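You operate a simulated robot arm through the tools that you are given. There is no shell and no other tool.

Carry out the task below with a simulated robot arm. There is one attempt and no reset: what you move stays moved.

TASK
Draw a line on sample R 306 with the red test pen: solid goes to pass, beads to hold.
Fine: lay it on the light box first, light off; one line; put the pen back.

It is judged by the outcome, as a careful person would: the job done as asked, and still so three seconds after it is handed in. It fails if anything else is knocked over, pushed out of place, dropped, spilled or broken.

THE ROBOT
A 6-joint arm with a two-finger parallel gripper, fixed in place. Base frame: the origin is at the foot of the arm, x ahead of it, y to its left, z up; the work surface is at about z = 0. Units: m, degrees, N and s.
With the tool pointing down near the work surface it reaches from about 0.14 to 0.58 m from the base axis. Its first joint turns from -66.0 to 66.0 degrees. Payload 2.1 kg.
The tool frame sits at the grasp point between the pads (the TCP): z along the fingers, y along the line on which they close. The tips reach 0.03 m beyond it. Largest opening 0.094 m; finger width 0.028, thickness 0.01; the body of the gripper, 0.05 by 0.096 m, starts 0.055 m behind the TCP.
Orientation is that of the tool frame in the base frame, as a unit quaternion [w, x, y, z]. With the fingers straight down and closing along the base's y, the tool's x points along the base's -x, its y along +y and its z along -z.

THE INTERFACE
- The arm moves only by the tool nudge_tool. Its arguments are lists of equal length, an entry for each row: "jaw": the finger opening in m, from 0 to 0.094; "delta_pos": the shift along the base's x, y, z in m, a list of three; "angular": the turn, a rotation vector about the base's x, y, z in degrees, a list of three. In form: {"jaw": [jaw, ...], "delta_pos": [[dx, dy, dz], ...], "angular": [[rx, ry, rz], ...]}. A call has 1 to 20 rows; each row shifts and turns the commanded pose from where the row before left it. Each row takes 0.2 s and may step no farther than 0.05 m and 8.6 degrees from the row before; otherwise, or with a gripper value out of range, the whole call is refused. Where a pose cannot be reached the arm comes as near as it can. A force on the tool above 40 N (or 10 N above the force at the start of the call, whichever is more), or a blocked arm, ends the call early, and 0.2 s more pass. The fingers move at their own pace (about 0.072 m/s each) and stop on an object; they squeeze with about 42 N. The grip force told is the motor's: it shows also when the fingers shut on nothing. Time passes only in rows, and 0.2 s behind the last, so rows that do not move let the fingers close. It gives the time, the measured TCP pose, the force on the tool (base axes), the opening and the grip force at its end, in the units of the frame above (readings bear some noise), with the torque about the TCP (base axes, N m) and any sound that the robot's microphone picked up, and new pictures: "show" is both (left out), scene, wrist or none.
- Cameras (640 x 400 px; columns grow to the right, rows downward): "scene" is fixed at [0.0421, -0.3587, 0.4904]; the picture's right is [0.88, -0.48, 0.00], its down [-0.24, -0.44, -0.86] and it looks along [0.42, 0.76, -0.51] (base axes); focal length 322 px, centre (320, 200). "wrist" rides on the gripper at [0.076, 0.014, -0.103] in the tool frame; the picture's right is [-0.18, 0.98, 0.00], its down [-0.75, -0.14, -0.64] and it looks along [-0.63, -0.12, 0.77] (tool axes); focal length 243 px, centre (320, 200). There is no depth. A picture from a camera that has moved, and an enlarged one, comes with that camera's place and axes in the base frame and with its lens.
- enlarge(camera, box): a new picture of the part [left, top, right, bottom] of that camera's present view, enlarged. It takes no simulated time.
- job_done(): hands the job in; it is judged then, once.

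Places have to be worked out from the pictures, the camera data and where the tool is seen. Open the gripper and draw the arm clear of the work before you hand the job in, unless the task says otherwise.

The tools are called after ">>>" by a JSON object that holds its "method" and its "body". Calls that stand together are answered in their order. nudge_tool: Moves the arm, as the interface text tells. Its arguments: {"type":"object","properties":{"jaw":{"type":"array","items":{"type":"number"}},"delta_pos":{"type":"array","items":{"type":"array","items":{"type":"number"}}},"angular":{"type":"array","items":{"type":"array","items":{"type":"number"}}},"show":{"type":"string","enum":["both","scene","wrist","none"]}},"required":["jaw","delta_pos","angular"]} The other tools are called the same way: enlarge (camera, box) takes an enlarged picture of a part of a camera's view; job_done () hands the job in.

At the start:

```text
time_s: 0.0
position: [0.3077, 0.1781, 0.3087]
ee_rot: [0.002, 0.001, 1.0, -0.001]
ft_force: [-0.2, -0.4, -0.9]
ft_torque: [0.02, -0.01, 0.02]
width: 0.0942
gripper_force: 0.1
```

scene: 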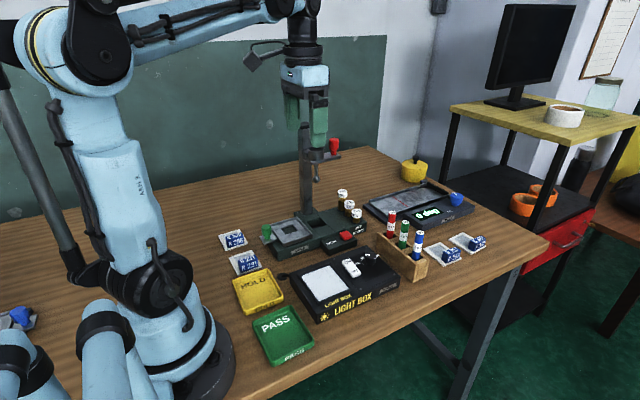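
wrist: 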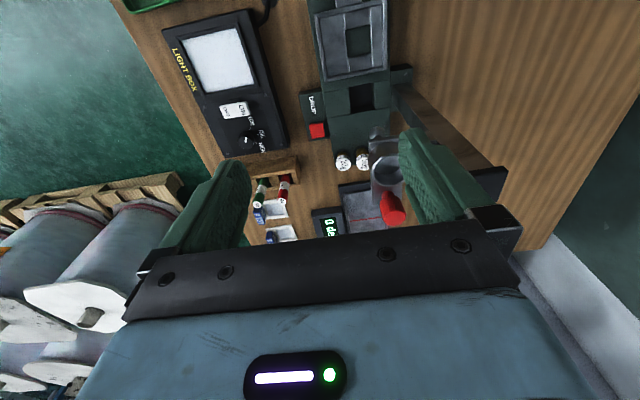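

I'll start by looking closely at the bench: the samples, light box, pens and trays.

>>> {"method": "enlarge", "body": {"camera": "scene", "box": [200, 210, 360, 310]}}

>>> {"method": "enlarge", "body": {"camera": "scene", "box": [360, 180, 520, 280]}}

>>> {"method": "enlarge", "body": {"camera": "scene", "box": [260, 230, 420, 330]}}

>>> {"method": "enlarge", "body": {"camera": "scene", "box": [0, 280, 160, 380]}}

>>> {"method": "enlarge", "body": {"camera": "wrist", "box": [140, 0, 400, 162]}}

>>> {"method": "enlarge", "body": {"camera": "wrist", "box": [220, 130, 380, 250]}}

```text
4.00 times, centred on (280, 260) of scene
camera zoom: at [0.0421, -0.3587, 0.4904], right [0.88, -0.48, 0.0], down [-0.24, -0.44, -0.86], along [0.42, 0.76, -0.51], focal length 1290 px, centre (480, -40)
```

zoom: 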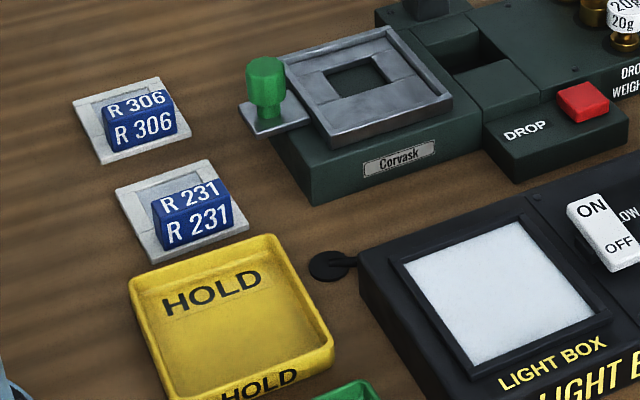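

```text
4.00 times, centred on (440, 230) of scene
camera zoom: at [0.0421, -0.3587, 0.4904], right [0.88, -0.48, 0.0], down [-0.24, -0.44, -0.86], along [0.42, 0.76, -0.51], focal length 1290 px, centre (-160, 80)
```

zoom: 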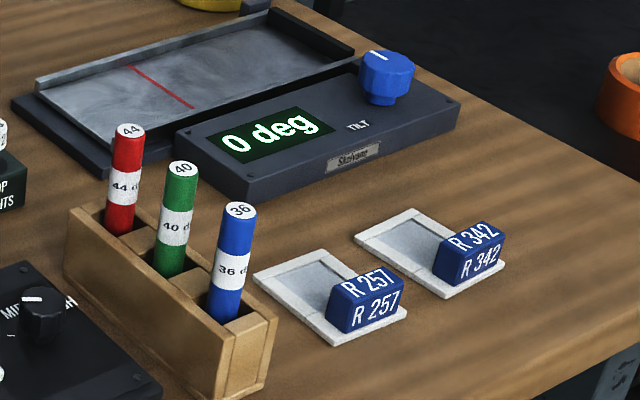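

```text
4.00 times, centred on (340, 280) of scene
camera zoom: at [0.0421, -0.3587, 0.4904], right [0.88, -0.48, 0.0], down [-0.24, -0.44, -0.86], along [0.42, 0.76, -0.51], focal length 1290 px, centre (240, -120)
```

zoom: 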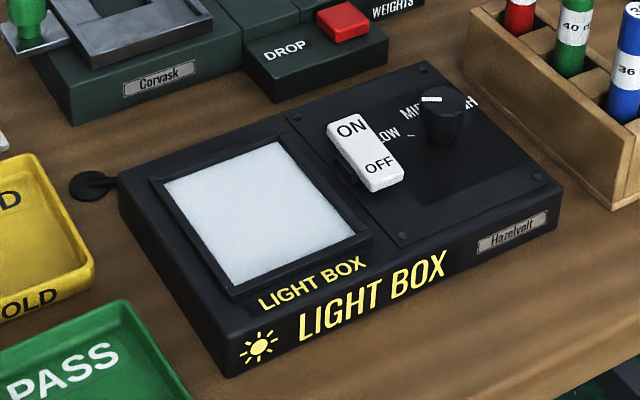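

```text
4.00 times, centred on (80, 330) of scene
camera zoom: at [0.0421, -0.3587, 0.4904], right [0.88, -0.48, 0.0], down [-0.24, -0.44, -0.86], along [0.42, 0.76, -0.51], focal length 1290 px, centre (1280, -320)
```

zoom: 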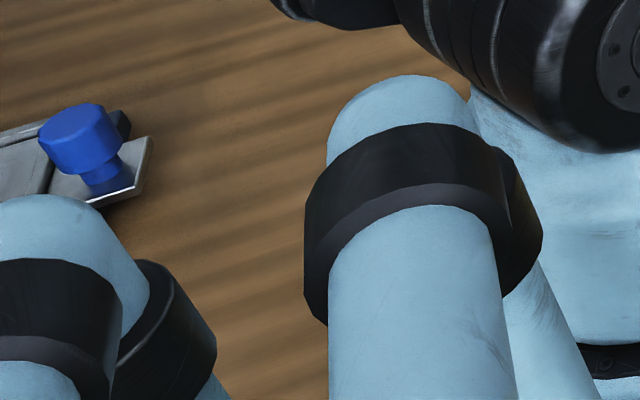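

```text
2.46 times, centred on (270, 81) of wrist
camera zoom: at [0.23, 0.1909, 0.4096], right [0.18, 0.98, 0.0], down [0.75, -0.14, 0.64], along [0.63, -0.12, -0.77], focal length 597 px, centre (443, 493)
```

zoom: 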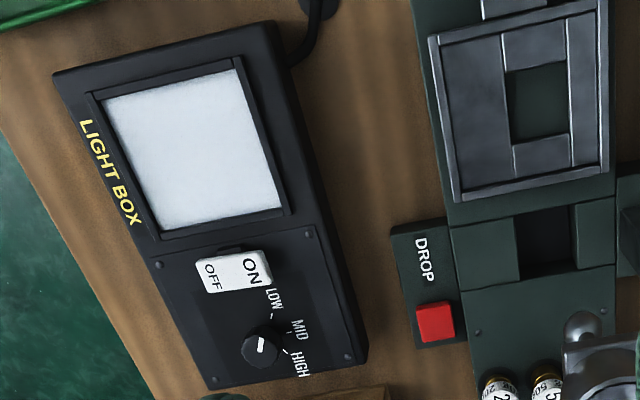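

```text
3.33 times, centred on (300, 190) of wrist
camera zoom: at [0.23, 0.1909, 0.4096], right [0.18, 0.98, 0.0], down [0.75, -0.14, 0.64], along [0.63, -0.12, -0.77], focal length 809 px, centre (387, 233)
```

zoom: 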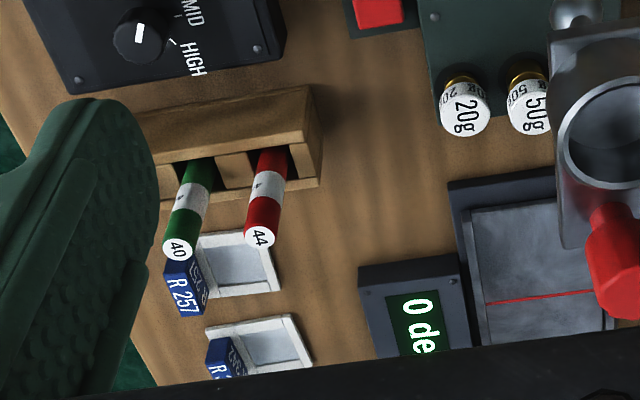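

The four samples are R 306, R 231, R 257 and R 342, and R 306 is the far-left one at about (0.16, 0.30). The red pen (44) stands in the holder at about (0.467, 0.083) with its top near z 0.11. I'll move the wrist camera closer to the light box to check the rocker and whether the light is on.

>>> {"method": "nudge_tool", "body": {"jaw": [0.094, 0.094, 0.094, 0.094], "delta_pos": [[-0.03, -0.03, -0.005], [-0.03, -0.03, -0.015], [-0.03, -0.03, -0.02], [0, 0, 0]], "angular": [[0, 0, 0], [0, 0, 0], [0, 0, 0], [0, 0, 0]]}}

```text
time_s: 1.0
position: [0.2145, 0.0859, 0.2675]
ee_rot: [0.002, 0.0, 1.0, 0.0]
ft_force: [0.5, -0.2, -0.1]
ft_torque: [-0.02, 0.02, -0.02]
width: 0.0938
gripper_force: 0.0
camera wrist: at [0.1383, 0.099, 0.3688], right [0.18, 0.98, 0.0], down [0.75, -0.14, 0.64], along [0.63, -0.12, -0.77], focal length 243 px, centre (320, 200)
```

scene: 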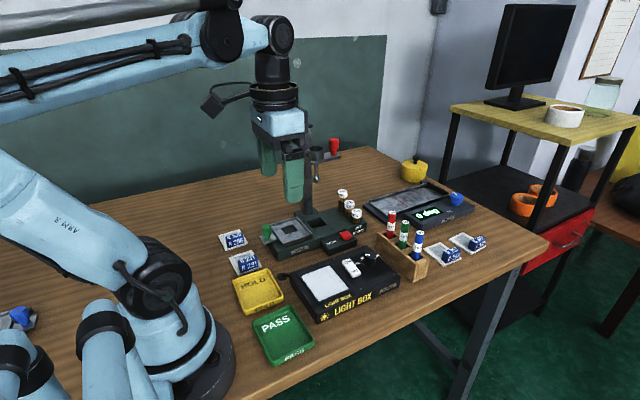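
wrist: 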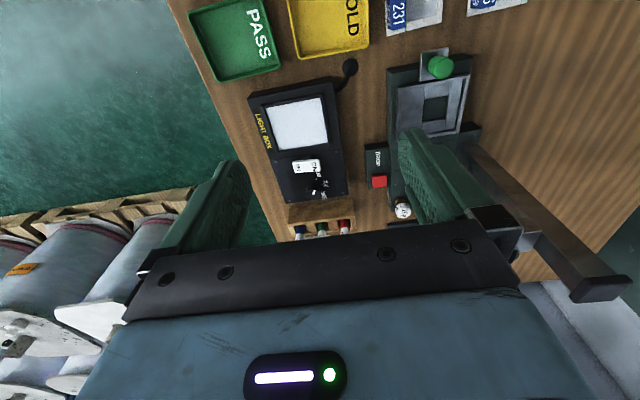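

The wrist camera now looks down on the light box. I'll enlarge the rocker and pane, and also the samples in view.

>>> {"method": "enlarge", "body": {"camera": "wrist", "box": [270, 140, 350, 200]}}

>>> {"method": "enlarge", "body": {"camera": "wrist", "box": [240, 70, 360, 150]}}

>>> {"method": "enlarge", "body": {"camera": "scene", "box": [330, 245, 400, 295]}}

>>> {"method": "enlarge", "body": {"camera": "scene", "box": [370, 200, 440, 290]}}

>>> {"method": "enlarge", "body": {"camera": "scene", "box": [205, 220, 275, 280]}}

```text
6.67 times, centred on (310, 170) of wrist
camera zoom: at [0.1383, 0.099, 0.3688], right [0.18, 0.98, 0.0], down [0.75, -0.14, 0.64], along [0.63, -0.12, -0.77], focal length 1618 px, centre (387, 400)
```

zoom: 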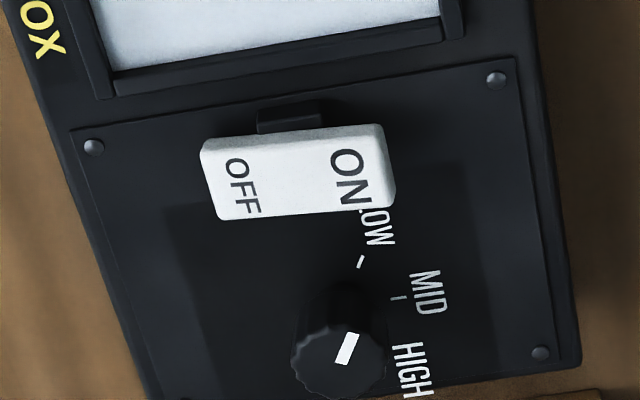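

```text
5.00 times, centred on (300, 110) of wrist
camera zoom: at [0.1383, 0.099, 0.3688], right [0.18, 0.98, 0.0], down [0.75, -0.14, 0.64], along [0.63, -0.12, -0.77], focal length 1213 px, centre (420, 650)
```

zoom: 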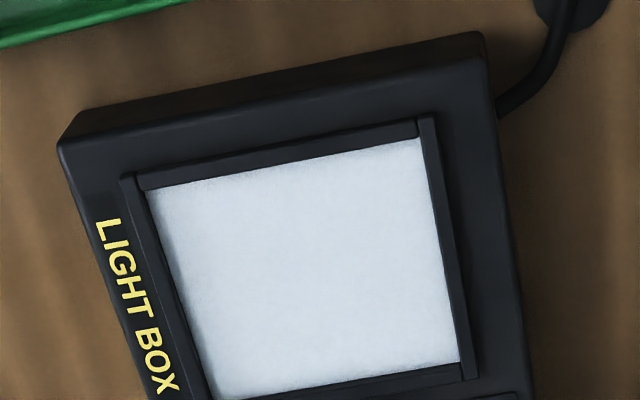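

```text
8.00 times, centred on (365, 270) of scene
camera zoom: at [0.0421, -0.3587, 0.4904], right [0.88, -0.48, 0.0], down [-0.24, -0.44, -0.86], along [0.42, 0.76, -0.51], focal length 2579 px, centre (-40, -360)
```

zoom: 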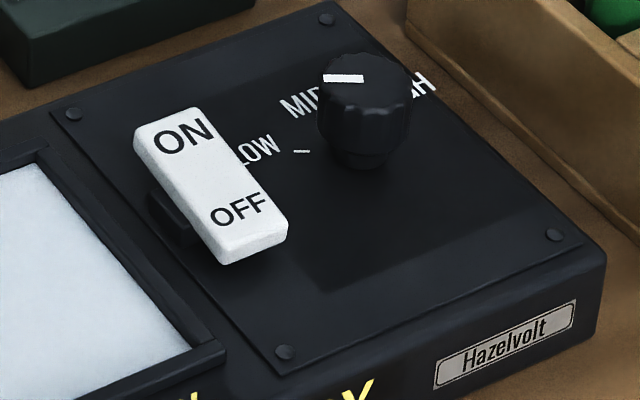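

```text
4.44 times, centred on (405, 245) of scene
camera zoom: at [0.0421, -0.3587, 0.4904], right [0.88, -0.48, 0.0], down [-0.24, -0.44, -0.86], along [0.42, 0.76, -0.51], focal length 1433 px, centre (-58, 0)
```

zoom: 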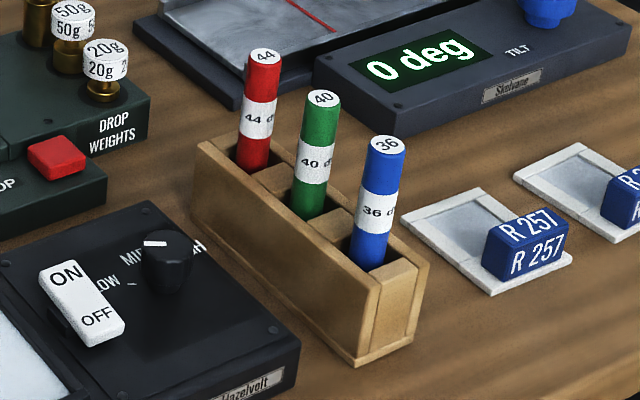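

```text
6.67 times, centred on (240, 250) of scene
camera zoom: at [0.0421, -0.3587, 0.4904], right [0.88, -0.48, 0.0], down [-0.24, -0.44, -0.86], along [0.42, 0.76, -0.51], focal length 2149 px, centre (853, -133)
```

zoom: 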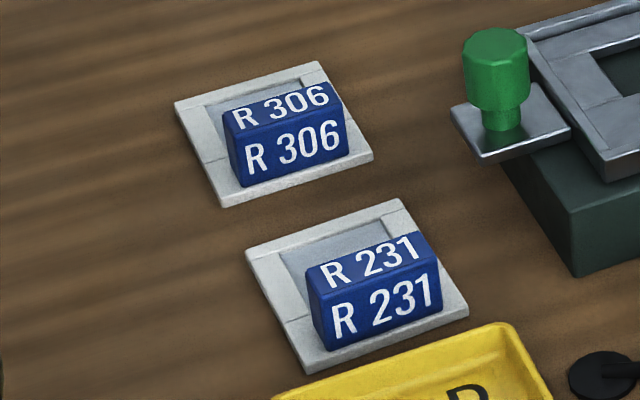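

The OFF end of the rocker sits lower and the pane isn't glowing, so the light is already off. I'll leave the switch alone. From both cameras the pane centre is about (0.273, 0.042, 0.033), and R 306's tag is about (0.1625, 0.286). I'll move above the sample to refine that.

>>> {"method": "nudge_tool", "body": {"jaw": [0.07, 0.06, 0.06, 0.06, 0.06, 0.06], "delta_pos": [[-0.01, 0.037, -0.005], [-0.01, 0.037, -0.01], [-0.01, 0.037, -0.015], [-0.01, 0.037, -0.02], [-0.01, 0.037, -0.02], [0, 0, 0]], "angular": [[0, 0, 0], [0, 0, 0], [0, 0, 0], [0, 0, 0], [0, 0, 0], [0, 0, 0]]}}

>>> {"method": "enlarge", "body": {"camera": "wrist", "box": [220, 0, 420, 125]}}

```text
time_s: 2.4
position: [0.167, 0.2719, 0.1998]
ee_rot: [0.0, 0.0, 1.0, 0.0]
ft_force: [-0.3, -0.6, -0.6]
ft_torque: [-0.06, 0.0, 0.0]
width: 0.0597
gripper_force: 0.1
camera wrist: at [0.0908, 0.2851, 0.3003], right [0.19, 0.98, 0.0], down [0.75, -0.14, 0.64], along [0.63, -0.12, -0.77], focal length 243 px, centre (320, 200)
```

scene: 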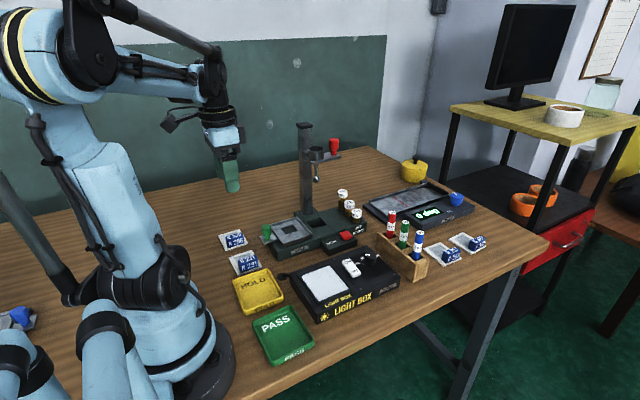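
wrist: 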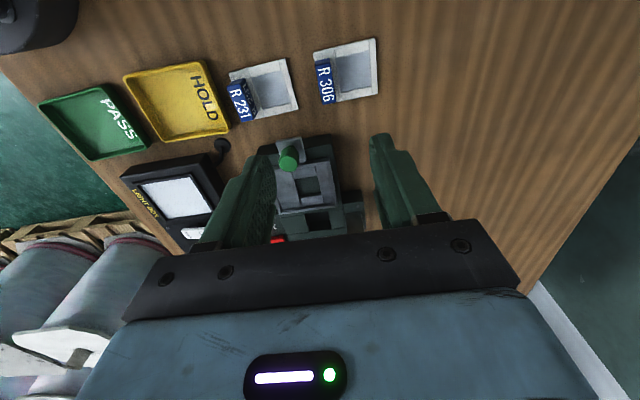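

```text
3.20 times, centred on (320, 62) of wrist
camera zoom: at [0.0908, 0.2851, 0.3003], right [0.19, 0.98, 0.0], down [0.75, -0.14, 0.64], along [0.63, -0.12, -0.77], focal length 776 px, centre (320, 640)
```

zoom: 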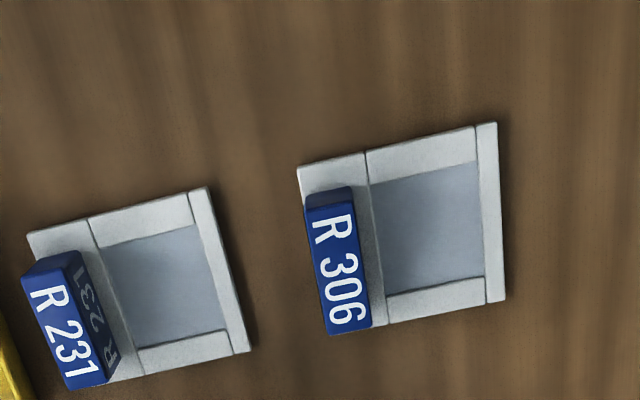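

From the wrist view, R 306's plate spans x 0.134–0.189 and y 0.269–0.337, with the tag centred near (0.162, 0.281). I'll descend part way over the tag with the jaw partly closed and check alignment.

>>> {"method": "nudge_tool", "body": {"jaw": [0.05, 0.05, 0.05, 0.05], "delta_pos": [[-0.0055, 0.0085, -0.04], [0, 0, -0.04], [0, 0, -0.045], [0, 0, 0]], "angular": [[0, 0, 0], [0, 0, 0], [0, 0, 0], [0, 0, 0]]}}

>>> {"method": "enlarge", "body": {"camera": "scene", "box": [190, 200, 290, 270]}}

>>> {"method": "enlarge", "body": {"camera": "wrist", "box": [220, 100, 420, 225]}}

```text
time_s: 3.4
position: [0.1604, 0.2802, 0.0743]
ee_rot: [0.001, 0.001, 1.0, 0.0]
ft_force: [0.8, 0.6, 0.2]
ft_torque: [0.02, 0.0, 0.01]
width: 0.0501
gripper_force: 0.0
camera wrist: at [0.0844, 0.2934, 0.1759], right [0.18, 0.98, 0.0], down [0.75, -0.14, 0.64], along [0.63, -0.12, -0.77], focal length 243 px, centre (320, 200)
```

scene: 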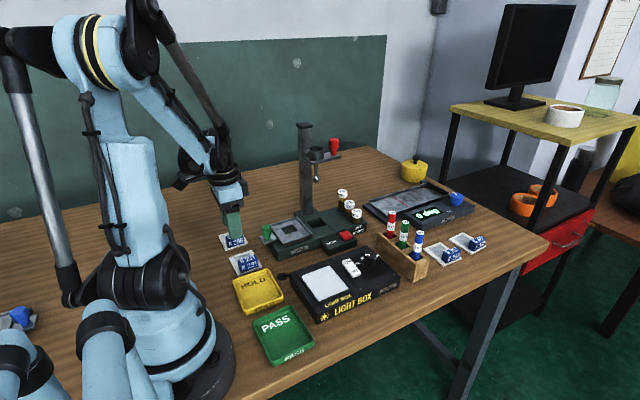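
wrist: 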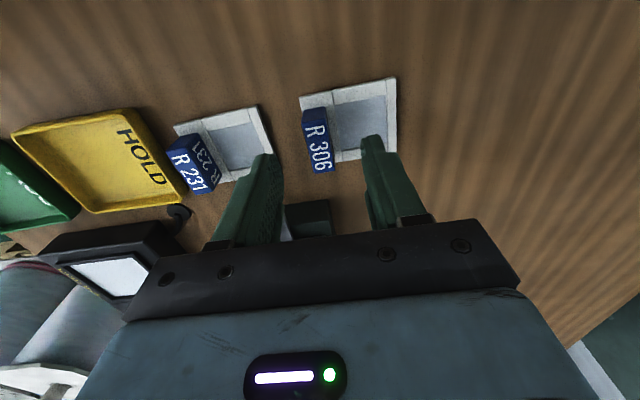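

```text
5.71 times, centred on (240, 235) of scene
camera zoom: at [0.0421, -0.3587, 0.4904], right [0.88, -0.48, 0.0], down [-0.24, -0.44, -0.86], along [0.42, 0.76, -0.51], focal length 1842 px, centre (777, 0)
```

zoom: 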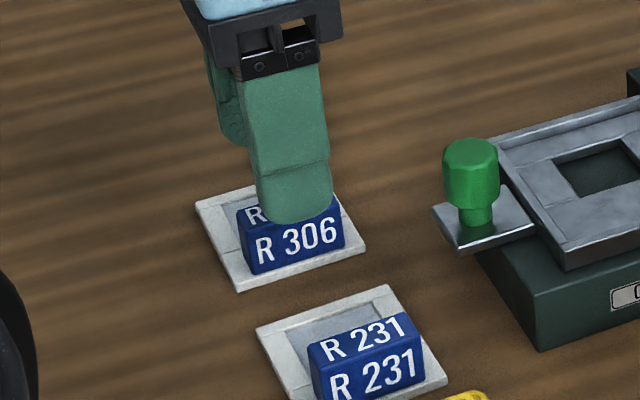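

```text
3.20 times, centred on (320, 162) of wrist
camera zoom: at [0.0844, 0.2934, 0.1759], right [0.18, 0.98, 0.0], down [0.75, -0.14, 0.64], along [0.63, -0.12, -0.77], focal length 776 px, centre (320, 320)
```

zoom: 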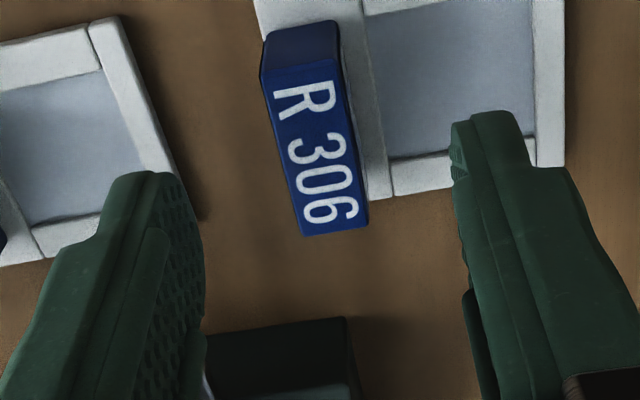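

The fingers straddle the tag, with its centre near (0.163, 0.279). I'll lower until the tips are about 1 cm above the table and close on the tag.

>>> {"method": "nudge_tool", "body": {"jaw": [0.05, 0.05, 0.05, 0.03, 0.01, 0.0, 0.0], "delta_pos": [[0.001, -0.0005, -0.018], [0, 0, -0.017], [0, 0, 0], [0, 0, 0], [0, 0, 0], [0, 0, 0], [0, 0, 0]], "angular": [[0, 0, 0], [0, 0, 0], [0, 0, 0], [0, 0, 0], [0, 0, 0], [0, 0, 0], [0, 0, 0]]}}

>>> {"method": "enlarge", "body": {"camera": "scene", "box": [190, 200, 290, 270]}}

```text
time_s: 5.0
position: [0.1614, 0.2808, 0.0395]
ee_rot: [0.001, 0.001, 1.0, 0.0]
ft_force: [-0.7, -0.7, -0.4]
ft_torque: [-0.01, -0.01, -0.01]
width: 0.0147
gripper_force: 42.0
camera wrist: at [0.0853, 0.2935, 0.1398], right [0.18, 0.98, 0.0], down [0.75, -0.14, 0.64], along [0.63, -0.12, -0.77], focal length 243 px, centre (320, 200)
```

scene: 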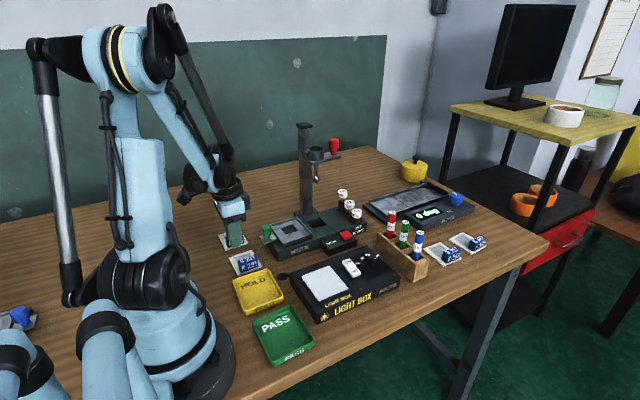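
wrist: 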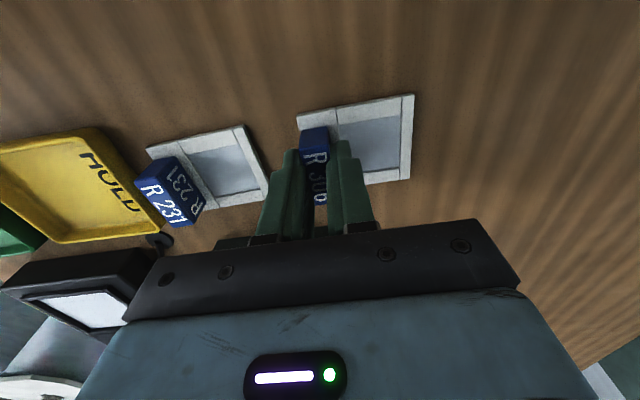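

```text
5.71 times, centred on (240, 235) of scene
camera zoom: at [0.0421, -0.3587, 0.4904], right [0.88, -0.48, 0.0], down [-0.24, -0.44, -0.86], along [0.42, 0.76, -0.51], focal length 1842 px, centre (777, 0)
```

zoom: 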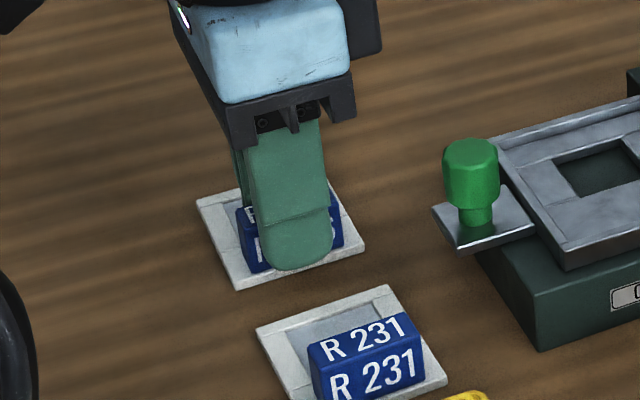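

The tag is gripped at 14.7 mm, 42 N. I'll enlarge the wrist view to measure where the plate sits relative to the tool before lifting.

>>> {"method": "enlarge", "body": {"camera": "wrist", "box": [260, 70, 440, 220]}}

```text
2.67 times, centred on (350, 145) of wrist
camera zoom: at [0.0853, 0.2935, 0.1398], right [0.18, 0.98, 0.0], down [0.75, -0.14, 0.64], along [0.63, -0.12, -0.77], focal length 647 px, centre (240, 347)
```

zoom: 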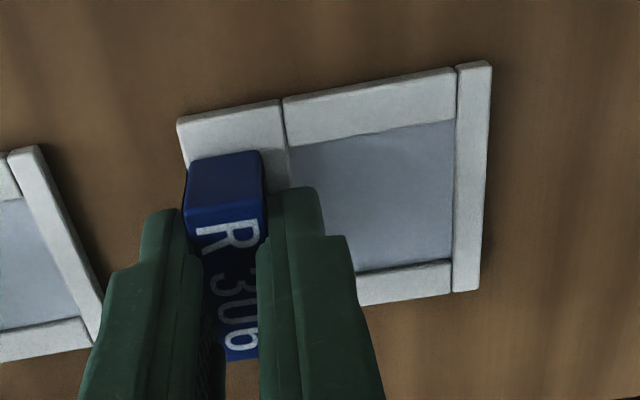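

The plate centre is 23 mm to +y of the TCP and the film window centre 31 mm to +y. I'll lift and carry it above the light box pane, aiming for TCP (0.2735, 0.0195).

>>> {"method": "nudge_tool", "body": {"jaw": [0, 0, 0, 0, 0, 0, 0, 0, 0, 0, 0], "delta_pos": [[0, 0, 0.02], [0, 0, 0.04], [0, 0, 0.045], [0, 0, 0.03], [0.0187, -0.0435, 0], [0.0187, -0.0435, 0], [0.0187, -0.0435, 0], [0.0187, -0.0435, 0], [0.0187, -0.0435, 0], [0.0187, -0.0435, -0.01], [0, 0, 0]], "angular": [[0, 0, 0], [0, 0, 0], [0, 0, 0], [0, 0, 0], [0, 0, 0], [0, 0, 0], [0, 0, 0], [0, 0, 0], [0, 0, 0], [0, 0, 0], [0, 0, 0]]}}

>>> {"method": "enlarge", "body": {"camera": "wrist", "box": [220, 60, 420, 220]}}

>>> {"method": "enlarge", "body": {"camera": "scene", "box": [250, 160, 410, 330]}}

```text
time_s: 7.4
position: [0.2777, 0.0191, 0.1643]
ee_rot: [0.002, 0.0, 1.0, 0.0]
ft_force: [0.6, 0.6, 0.0]
ft_torque: [-0.02, 0.03, -0.01]
width: 0.0147
gripper_force: 41.9
camera wrist: at [0.1997, 0.0328, 0.2659], right [0.18, 0.98, 0.0], down [0.75, -0.14, 0.64], along [0.63, -0.12, -0.77], focal length 243 px, centre (320, 200)
```

scene: 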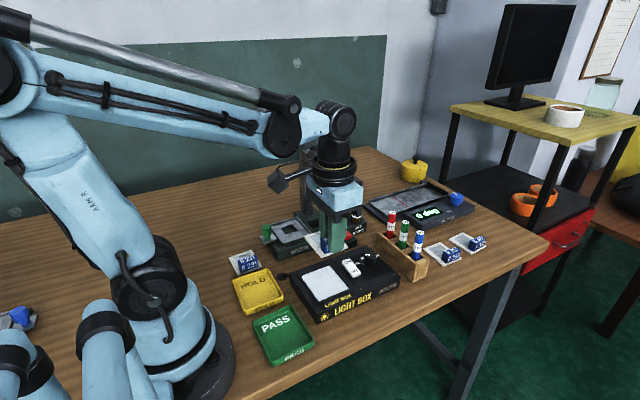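
wrist: 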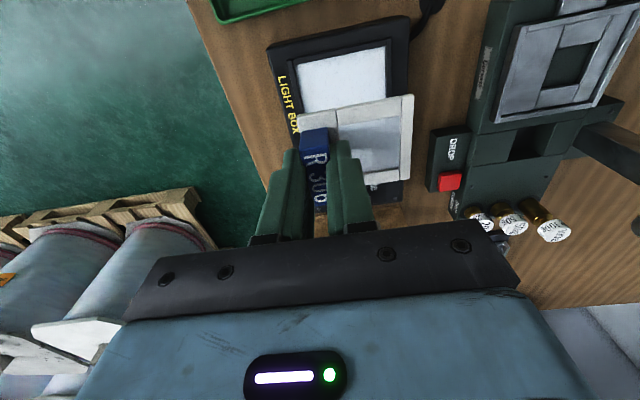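

```text
2.50 times, centred on (320, 140) of wrist
camera zoom: at [0.1997, 0.0328, 0.2659], right [0.18, 0.98, 0.0], down [0.75, -0.14, 0.64], along [0.63, -0.12, -0.77], focal length 606 px, centre (320, 350)
```

zoom: 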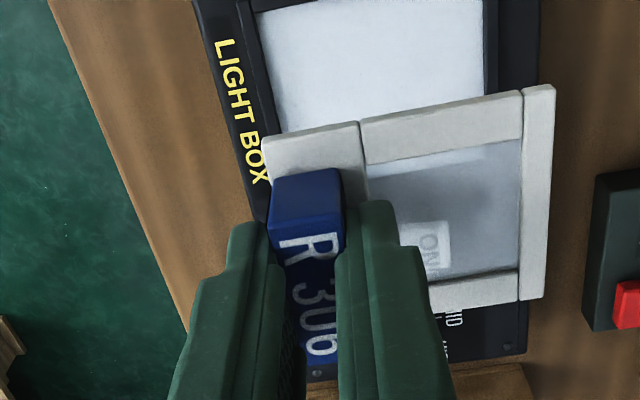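

```text
2.35 times, centred on (330, 245) of scene
camera zoom: at [0.0421, -0.3587, 0.4904], right [0.88, -0.48, 0.0], down [-0.24, -0.44, -0.86], along [0.42, 0.76, -0.51], focal length 758 px, centre (296, 94)
```

zoom: 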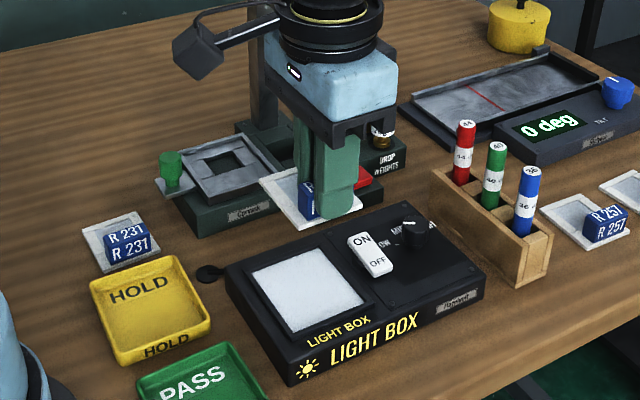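

The sample is held level over the light box and the film is transparent. I'll lower to about 2 cm above the pane and check alignment with the frame.

>>> {"method": "nudge_tool", "body": {"jaw": [0, 0, 0, 0], "delta_pos": [[-0.001, 0.001, -0.035], [0, 0, -0.035], [0, 0, 0], [0, 0, 0]], "angular": [[0, 0, 0], [0, 0, 0], [0, 0, 0], [0, 0, 0]]}}

>>> {"method": "enlarge", "body": {"camera": "wrist", "box": [220, 60, 440, 220]}}

>>> {"method": "enlarge", "body": {"camera": "scene", "box": [280, 220, 400, 330]}}

```text
time_s: 8.4
position: [0.2735, 0.022, 0.0931]
ee_rot: [0.001, 0.0, 1.0, 0.001]
ft_force: [-0.6, 0.5, -1.0]
ft_torque: [0.0, 0.03, 0.03]
width: 0.0146
gripper_force: 42.3
camera wrist: at [0.1969, 0.0348, 0.1949], right [0.18, 0.98, 0.0], down [0.75, -0.14, 0.64], along [0.63, -0.12, -0.77], focal length 243 px, centre (320, 200)
```

scene: 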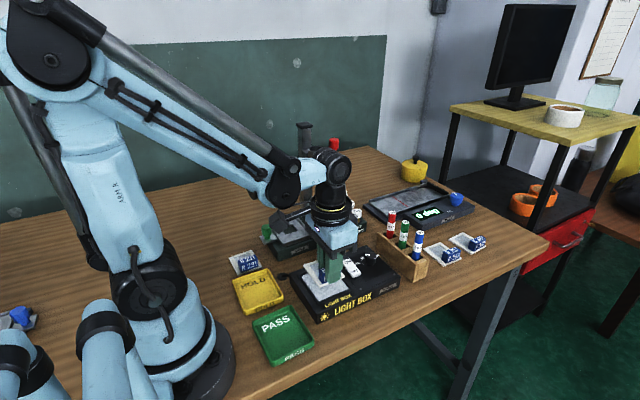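
wrist: 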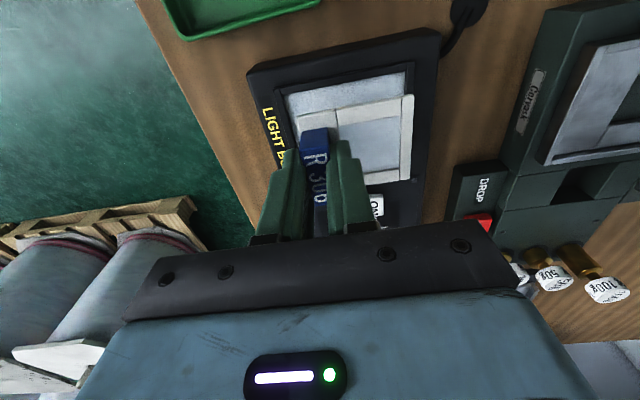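

```text
2.50 times, centred on (330, 140) of wrist
camera zoom: at [0.1969, 0.0348, 0.1949], right [0.18, 0.98, 0.0], down [0.75, -0.14, 0.64], along [0.63, -0.12, -0.77], focal length 606 px, centre (295, 350)
```

zoom: 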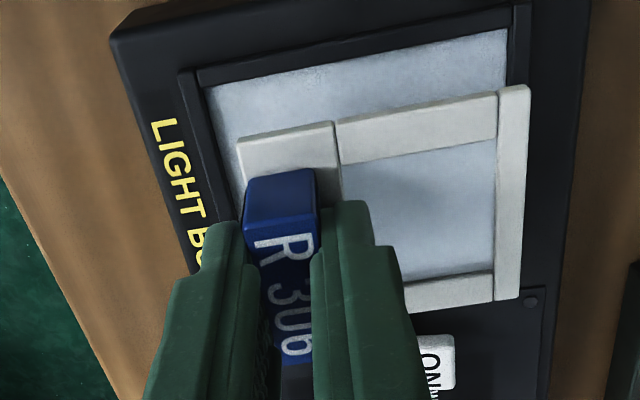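

```text
3.64 times, centred on (340, 275) of scene
camera zoom: at [0.0421, -0.3587, 0.4904], right [0.88, -0.48, 0.0], down [-0.24, -0.44, -0.86], along [0.42, 0.76, -0.51], focal length 1172 px, centre (247, -73)
```

zoom: 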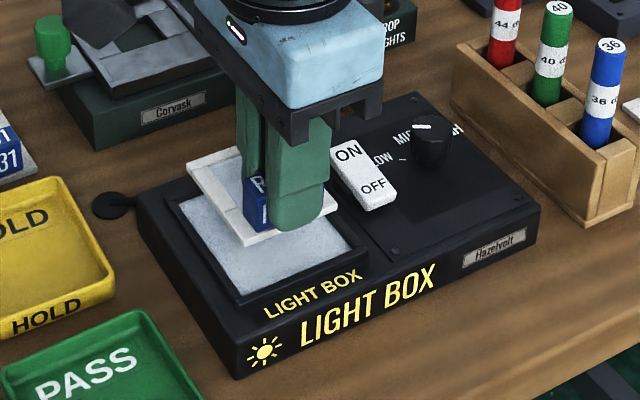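

The plate sits inside the pane outline with about 5 mm margin in x and slightly toward +y. I'll shift 1.5 mm to −y and lower to just above the pane.

>>> {"method": "nudge_tool", "body": {"jaw": [0, 0, 0, 0], "delta_pos": [[0, -0.0015, -0.01], [0, 0, -0.007], [0, 0, -0.003], [0, 0, 0]], "angular": [[0, 0, 0], [0, 0, 0], [0, 0, 0], [0, 0, 0]], "show": "none"}}

>>> {"method": "enlarge", "body": {"camera": "wrist", "box": [220, 60, 440, 220]}}

>>> {"method": "enlarge", "body": {"camera": "scene", "box": [290, 240, 380, 320]}}

```text
time_s: 9.4
position: [0.2736, 0.0203, 0.0733]
ee_rot: [0.003, 0.0, 1.0, 0.0]
ft_force: [0.2, -0.5, 0.4]
ft_torque: [0.01, 0.01, -0.01]
width: 0.0146
gripper_force: 41.5
```

```text
2.50 times, centred on (330, 140) of wrist
camera zoom: at [0.1968, 0.0333, 0.1744], right [0.18, 0.98, 0.0], down [0.75, -0.14, 0.64], along [0.63, -0.12, -0.77], focal length 606 px, centre (295, 350)
```

zoom: 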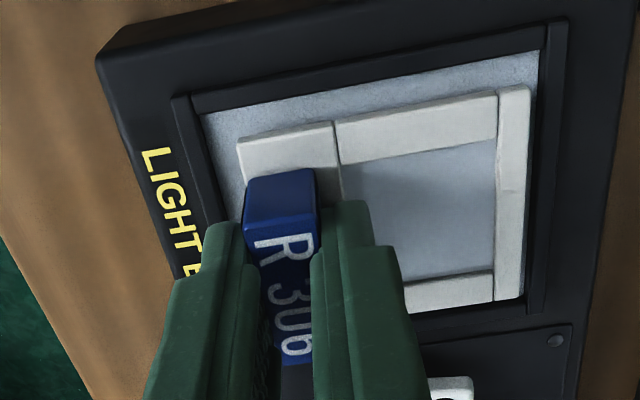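

```text
5.00 times, centred on (335, 280) of scene
camera zoom: at [0.0421, -0.3587, 0.4904], right [0.88, -0.48, 0.0], down [-0.24, -0.44, -0.86], along [0.42, 0.76, -0.51], focal length 1612 px, centre (245, -200)
```

zoom: 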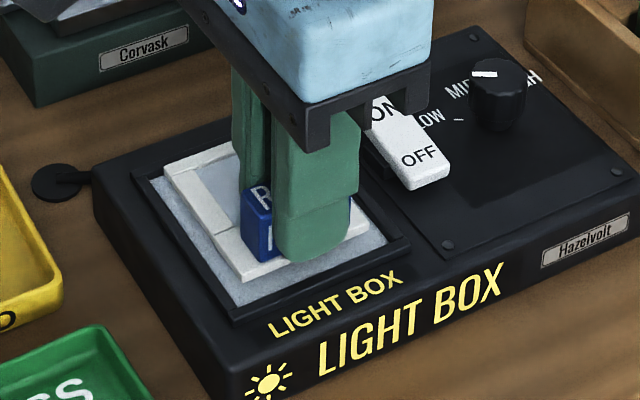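

Plate is within the frame, marginally toward +y and +x. I'll shift 1–1.5 mm and ease down in 1 mm steps to feel contact.

>>> {"method": "nudge_tool", "body": {"jaw": [0, 0, 0, 0], "delta_pos": [[-0.001, -0.0015, 0], [0, 0, -0.001], [0, 0, -0.001], [0, 0, 0]], "angular": [[0, 0, 0], [0, 0, 0], [0, 0, 0], [0, 0, 0]], "show": "none"}}

>>> {"method": "enlarge", "body": {"camera": "wrist", "box": [220, 60, 440, 220]}}

>>> {"method": "enlarge", "body": {"camera": "scene", "box": [300, 260, 360, 310]}}

```text
time_s: 10.4
position: [0.2727, 0.0175, 0.0705]
ee_rot: [0.002, 0.001, 1.0, 0.0]
ft_force: [-0.3, 0.4, 0.0]
ft_torque: [0.03, 0.01, 0.01]
width: 0.0145
gripper_force: 42.3
```

```text
2.50 times, centred on (330, 140) of wrist
camera zoom: at [0.1958, 0.0312, 0.1725], right [0.19, 0.98, 0.0], down [0.75, -0.14, 0.64], along [0.63, -0.12, -0.77], focal length 606 px, centre (295, 350)
```

zoom: 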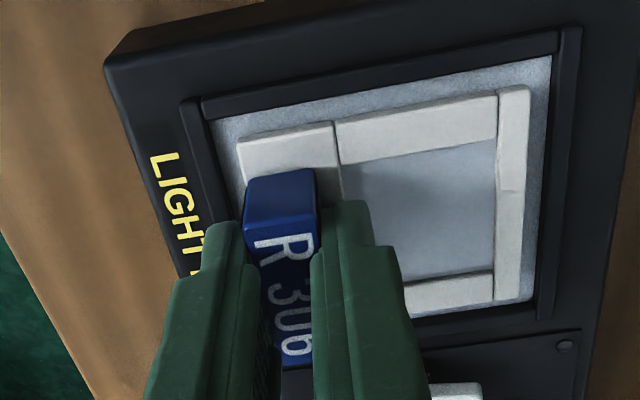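

```text
8.00 times, centred on (330, 285) of scene
camera zoom: at [0.0421, -0.3587, 0.4904], right [0.88, -0.48, 0.0], down [-0.24, -0.44, -0.86], along [0.42, 0.76, -0.51], focal length 2579 px, centre (240, -480)
```

zoom: 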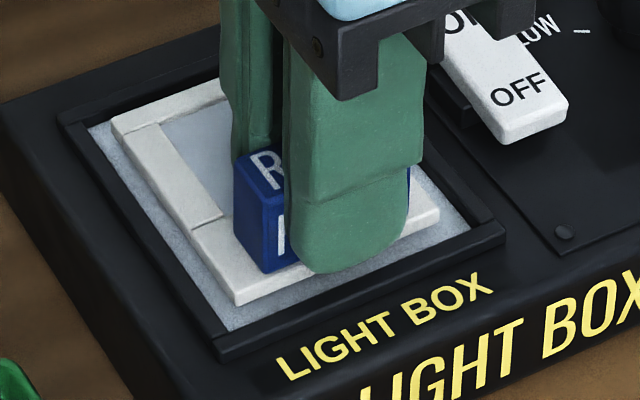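

The plate is well centred in the frame and no contact is felt yet. I'll keep easing down in small steps.

>>> {"method": "nudge_tool", "body": {"jaw": [0, 0, 0], "delta_pos": [[0, 0, -0.001], [0, 0, -0.0005], [0, 0, 0]], "angular": [[0, 0, 0], [0, 0, 0], [0, 0, 0]], "show": "none"}}

>>> {"method": "enlarge", "body": {"camera": "scene", "box": [300, 260, 360, 310]}}

```text
time_s: 11.2
position: [0.2731, 0.0177, 0.0702]
ee_rot: [0.001, 0.001, 1.0, 0.001]
ft_force: [-1.0, -0.4, -0.3]
ft_torque: [0.05, 0.04, 0.02]
width: 0.0146
gripper_force: 42.1
```

```text
8.00 times, centred on (330, 285) of scene
camera zoom: at [0.0421, -0.3587, 0.4904], right [0.88, -0.48, 0.0], down [-0.24, -0.44, -0.86], along [0.42, 0.76, -0.51], focal length 2579 px, centre (240, -480)
```

zoom: 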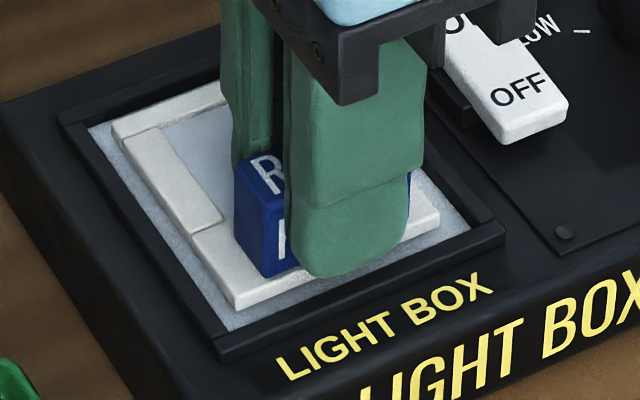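

Still no contact; continuing down gently.

>>> {"method": "nudge_tool", "body": {"jaw": [0, 0, 0, 0], "delta_pos": [[0, 0, -0.001], [0, 0, -0.0005], [0, 0, -0.0005], [0, 0, 0]], "angular": [[0, 0, 0], [0, 0, 0], [0, 0, 0], [0, 0, 0]], "show": "none"}}

>>> {"method": "enlarge", "body": {"camera": "scene", "box": [300, 260, 360, 310]}}

```text
time_s: 12.2
position: [0.2719, 0.0196, 0.068]
ee_rot: [0.001, 0.001, 1.0, 0.0]
ft_force: [-5.0, -2.5, 25.4]
ft_torque: [0.1, -0.09, 0.04]
width: 0.0148
gripper_force: 42.0
```

```text
8.00 times, centred on (330, 285) of scene
camera zoom: at [0.042, -0.3587, 0.4904], right [0.88, -0.48, 0.0], down [-0.24, -0.44, -0.86], along [0.42, 0.76, -0.51], focal length 2579 px, centre (240, -480)
```

zoom: 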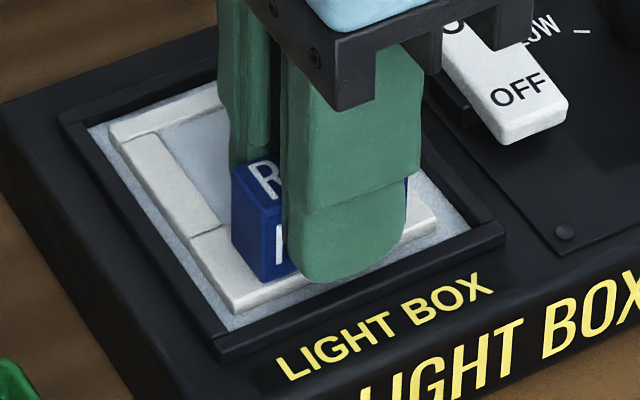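

Contact felt (25 N), so the plate is on the pane. I'll back off slightly to relieve the force, open, and rise.

>>> {"method": "nudge_tool", "body": {"jaw": [0.0, 0.02, 0.035, 0.04, 0.04, 0.04, 0.04], "delta_pos": [[0, 0, 0.0008], [0, 0, 0], [0, 0, 0], [0, 0, 0], [0, 0, 0.02], [0, 0, 0.04], [0, 0, 0.04]], "angular": [[0, 0, 0], [0, 0, 0], [0, 0, 0], [0, 0, 0], [0, 0, 0], [0, 0, 0], [0, 0, 0]]}}

>>> {"method": "enlarge", "body": {"camera": "scene", "box": [280, 235, 380, 315]}}

>>> {"method": "enlarge", "body": {"camera": "wrist", "box": [220, 30, 440, 190]}}

```text
time_s: 13.8
position: [0.2733, 0.0176, 0.1692]
ee_rot: [0.001, 0.0, 1.0, 0.0]
ft_force: [1.1, 0.2, 0.6]
ft_torque: [0.04, 0.03, 0.04]
width: 0.0401
gripper_force: 0.1
camera wrist: at [0.1964, 0.0293, 0.2712], right [0.18, 0.98, 0.0], down [0.75, -0.14, 0.64], along [0.63, -0.12, -0.77], focal length 243 px, centre (320, 200)
```

scene: 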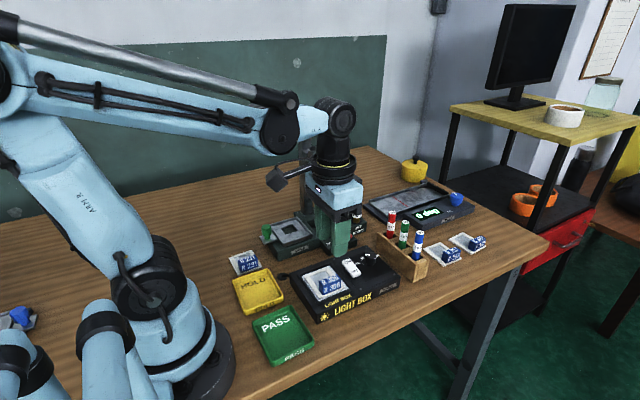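
wrist: 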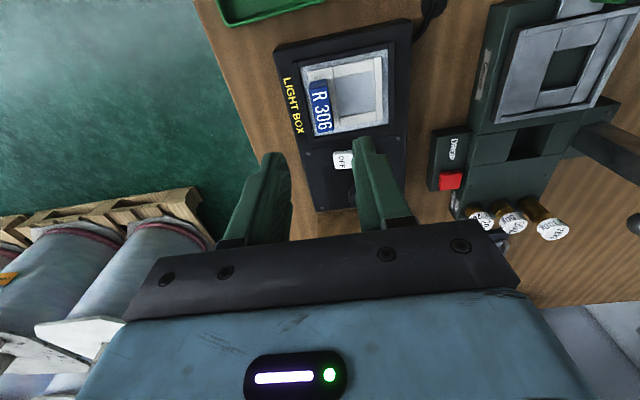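

```text
5.00 times, centred on (330, 275) of scene
camera zoom: at [0.0421, -0.3587, 0.4904], right [0.88, -0.48, 0.0], down [-0.24, -0.44, -0.86], along [0.42, 0.76, -0.51], focal length 1612 px, centre (270, -175)
```

zoom: 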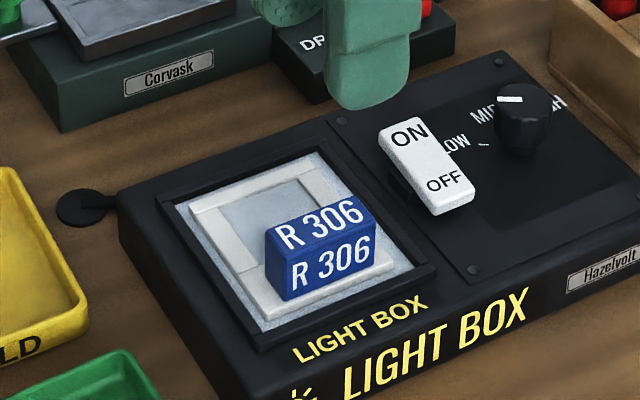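

```text
2.50 times, centred on (330, 110) of wrist
camera zoom: at [0.1964, 0.0293, 0.2712], right [0.18, 0.98, 0.0], down [0.75, -0.14, 0.64], along [0.63, -0.12, -0.77], focal length 606 px, centre (295, 425)
```

zoom: 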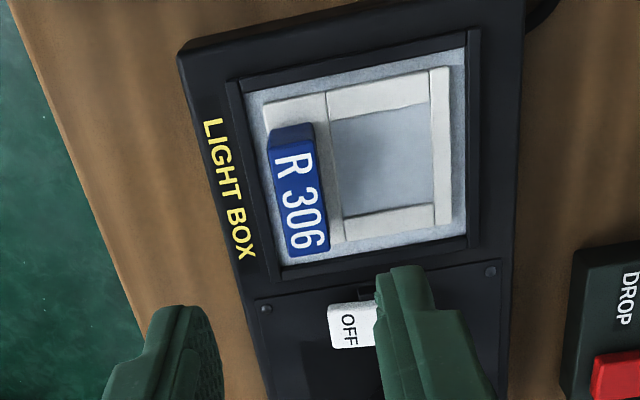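

R 306 is flat and centred in the pane, window exposed, light off. Next is the red pen: I'll raise and move above its slot at about (0.467, 0.084).

>>> {"method": "nudge_tool", "body": {"jaw": [0.04, 0.04, 0.04, 0.04, 0.04, 0.04, 0.04], "delta_pos": [[0, 0, 0.03], [0.0387, 0.0132, 0], [0.0387, 0.0132, 0], [0.0387, 0.0132, 0], [0.0387, 0.0132, 0], [0.0387, 0.0132, 0], [0, 0, 0]], "angular": [[0, 0, 0], [0, 0, 0], [0, 0, 0], [0, 0, 0], [0, 0, 0], [0, 0, 0], [0, 0, 0]]}}

>>> {"method": "enlarge", "body": {"camera": "wrist", "box": [230, 80, 410, 200]}}

>>> {"method": "enlarge", "body": {"camera": "scene", "box": [350, 120, 470, 290]}}

```text
time_s: 15.4
position: [0.4665, 0.0838, 0.1972]
ee_rot: [0.001, 0.0, 1.0, -0.001]
ft_force: [0.4, 0.1, 0.6]
ft_torque: [-0.01, -0.01, -0.04]
width: 0.0401
gripper_force: 0.0
camera wrist: at [0.3898, 0.0967, 0.2984], right [0.18, 0.98, 0.0], down [0.75, -0.14, 0.64], along [0.63, -0.12, -0.77], focal length 243 px, centre (320, 200)
```

scene: 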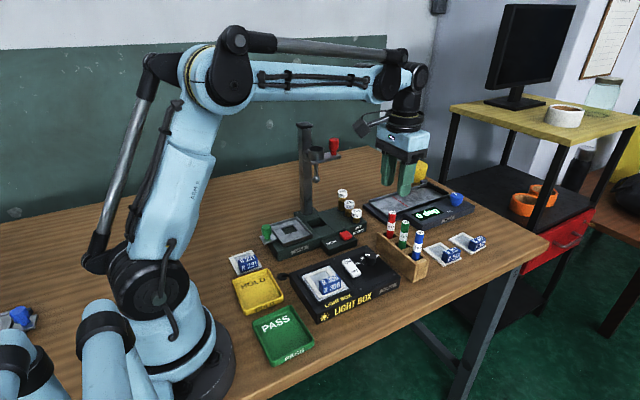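
wrist: 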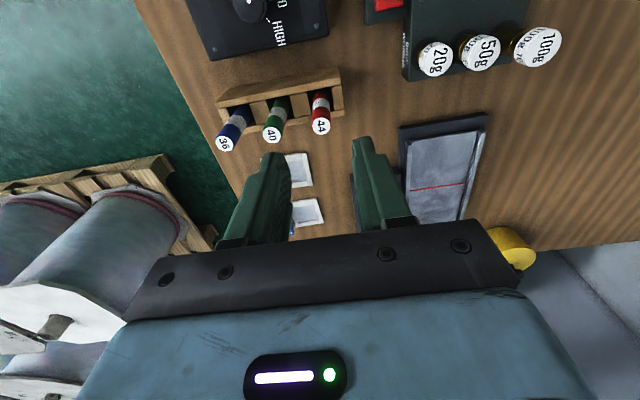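

```text
3.33 times, centred on (320, 140) of wrist
camera zoom: at [0.3898, 0.0967, 0.2984], right [0.18, 0.98, 0.0], down [0.75, -0.14, 0.64], along [0.63, -0.12, -0.77], focal length 809 px, centre (320, 400)
```

zoom: 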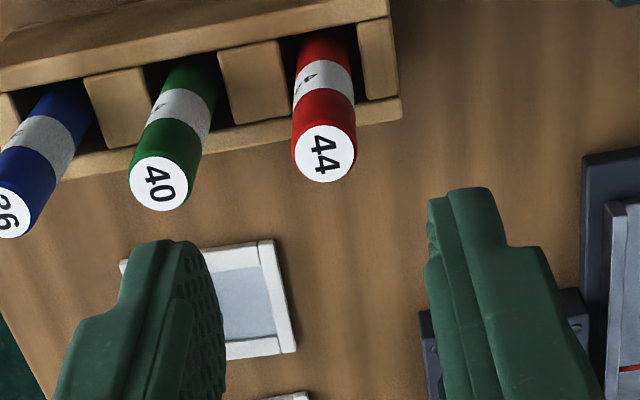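

```text
2.35 times, centred on (410, 205) of scene
camera zoom: at [0.0421, -0.3587, 0.4904], right [0.88, -0.48, 0.0], down [-0.24, -0.44, -0.86], along [0.42, 0.76, -0.51], focal length 758 px, centre (108, 188)
```

zoom: 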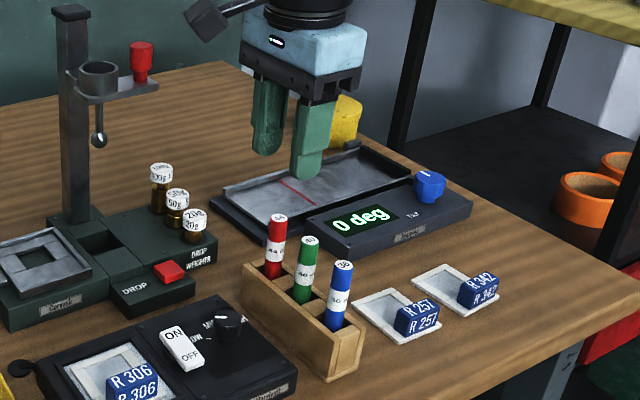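

The red pen's top lies nearly under the TCP, 2 mm ahead and 1 mm to +y. I'll correct, narrow the jaw to clear the green pen, and descend part way to check.

>>> {"method": "nudge_tool", "body": {"jaw": [0.034, 0.034, 0.034], "delta_pos": [[0.002, 0.001, -0.02], [0, 0, -0.03], [0, 0, 0]], "angular": [[0, 0, 0], [0, 0, 0], [0, 0, 0]], "show": "none"}}

>>> {"method": "enlarge", "body": {"camera": "wrist", "box": [230, 80, 410, 200]}}

>>> {"method": "enlarge", "body": {"camera": "scene", "box": [350, 160, 470, 290]}}

```text
time_s: 16.2
position: [0.4672, 0.0847, 0.148]
ee_rot: [0.002, 0.0, 1.0, 0.001]
ft_force: [-0.2, -0.6, -0.6]
ft_torque: [-0.01, -0.04, 0.02]
width: 0.0344
gripper_force: 0.1
```

```text
3.33 times, centred on (320, 140) of wrist
camera zoom: at [0.3901, 0.0967, 0.249], right [0.18, 0.98, 0.0], down [0.75, -0.14, 0.64], along [0.63, -0.12, -0.77], focal length 809 px, centre (320, 400)
```

zoom: 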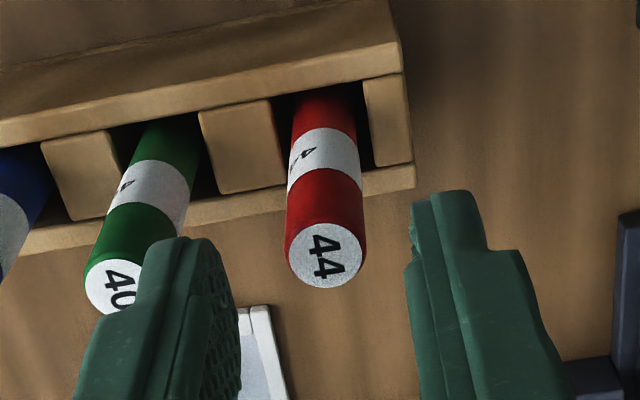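

```text
3.08 times, centred on (410, 225) of scene
camera zoom: at [0.0421, -0.3587, 0.4904], right [0.88, -0.48, 0.0], down [-0.24, -0.44, -0.86], along [0.42, 0.76, -0.51], focal length 992 px, centre (43, 123)
```

zoom: 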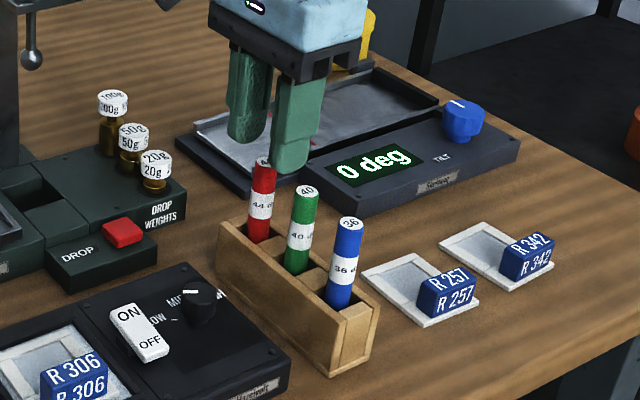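

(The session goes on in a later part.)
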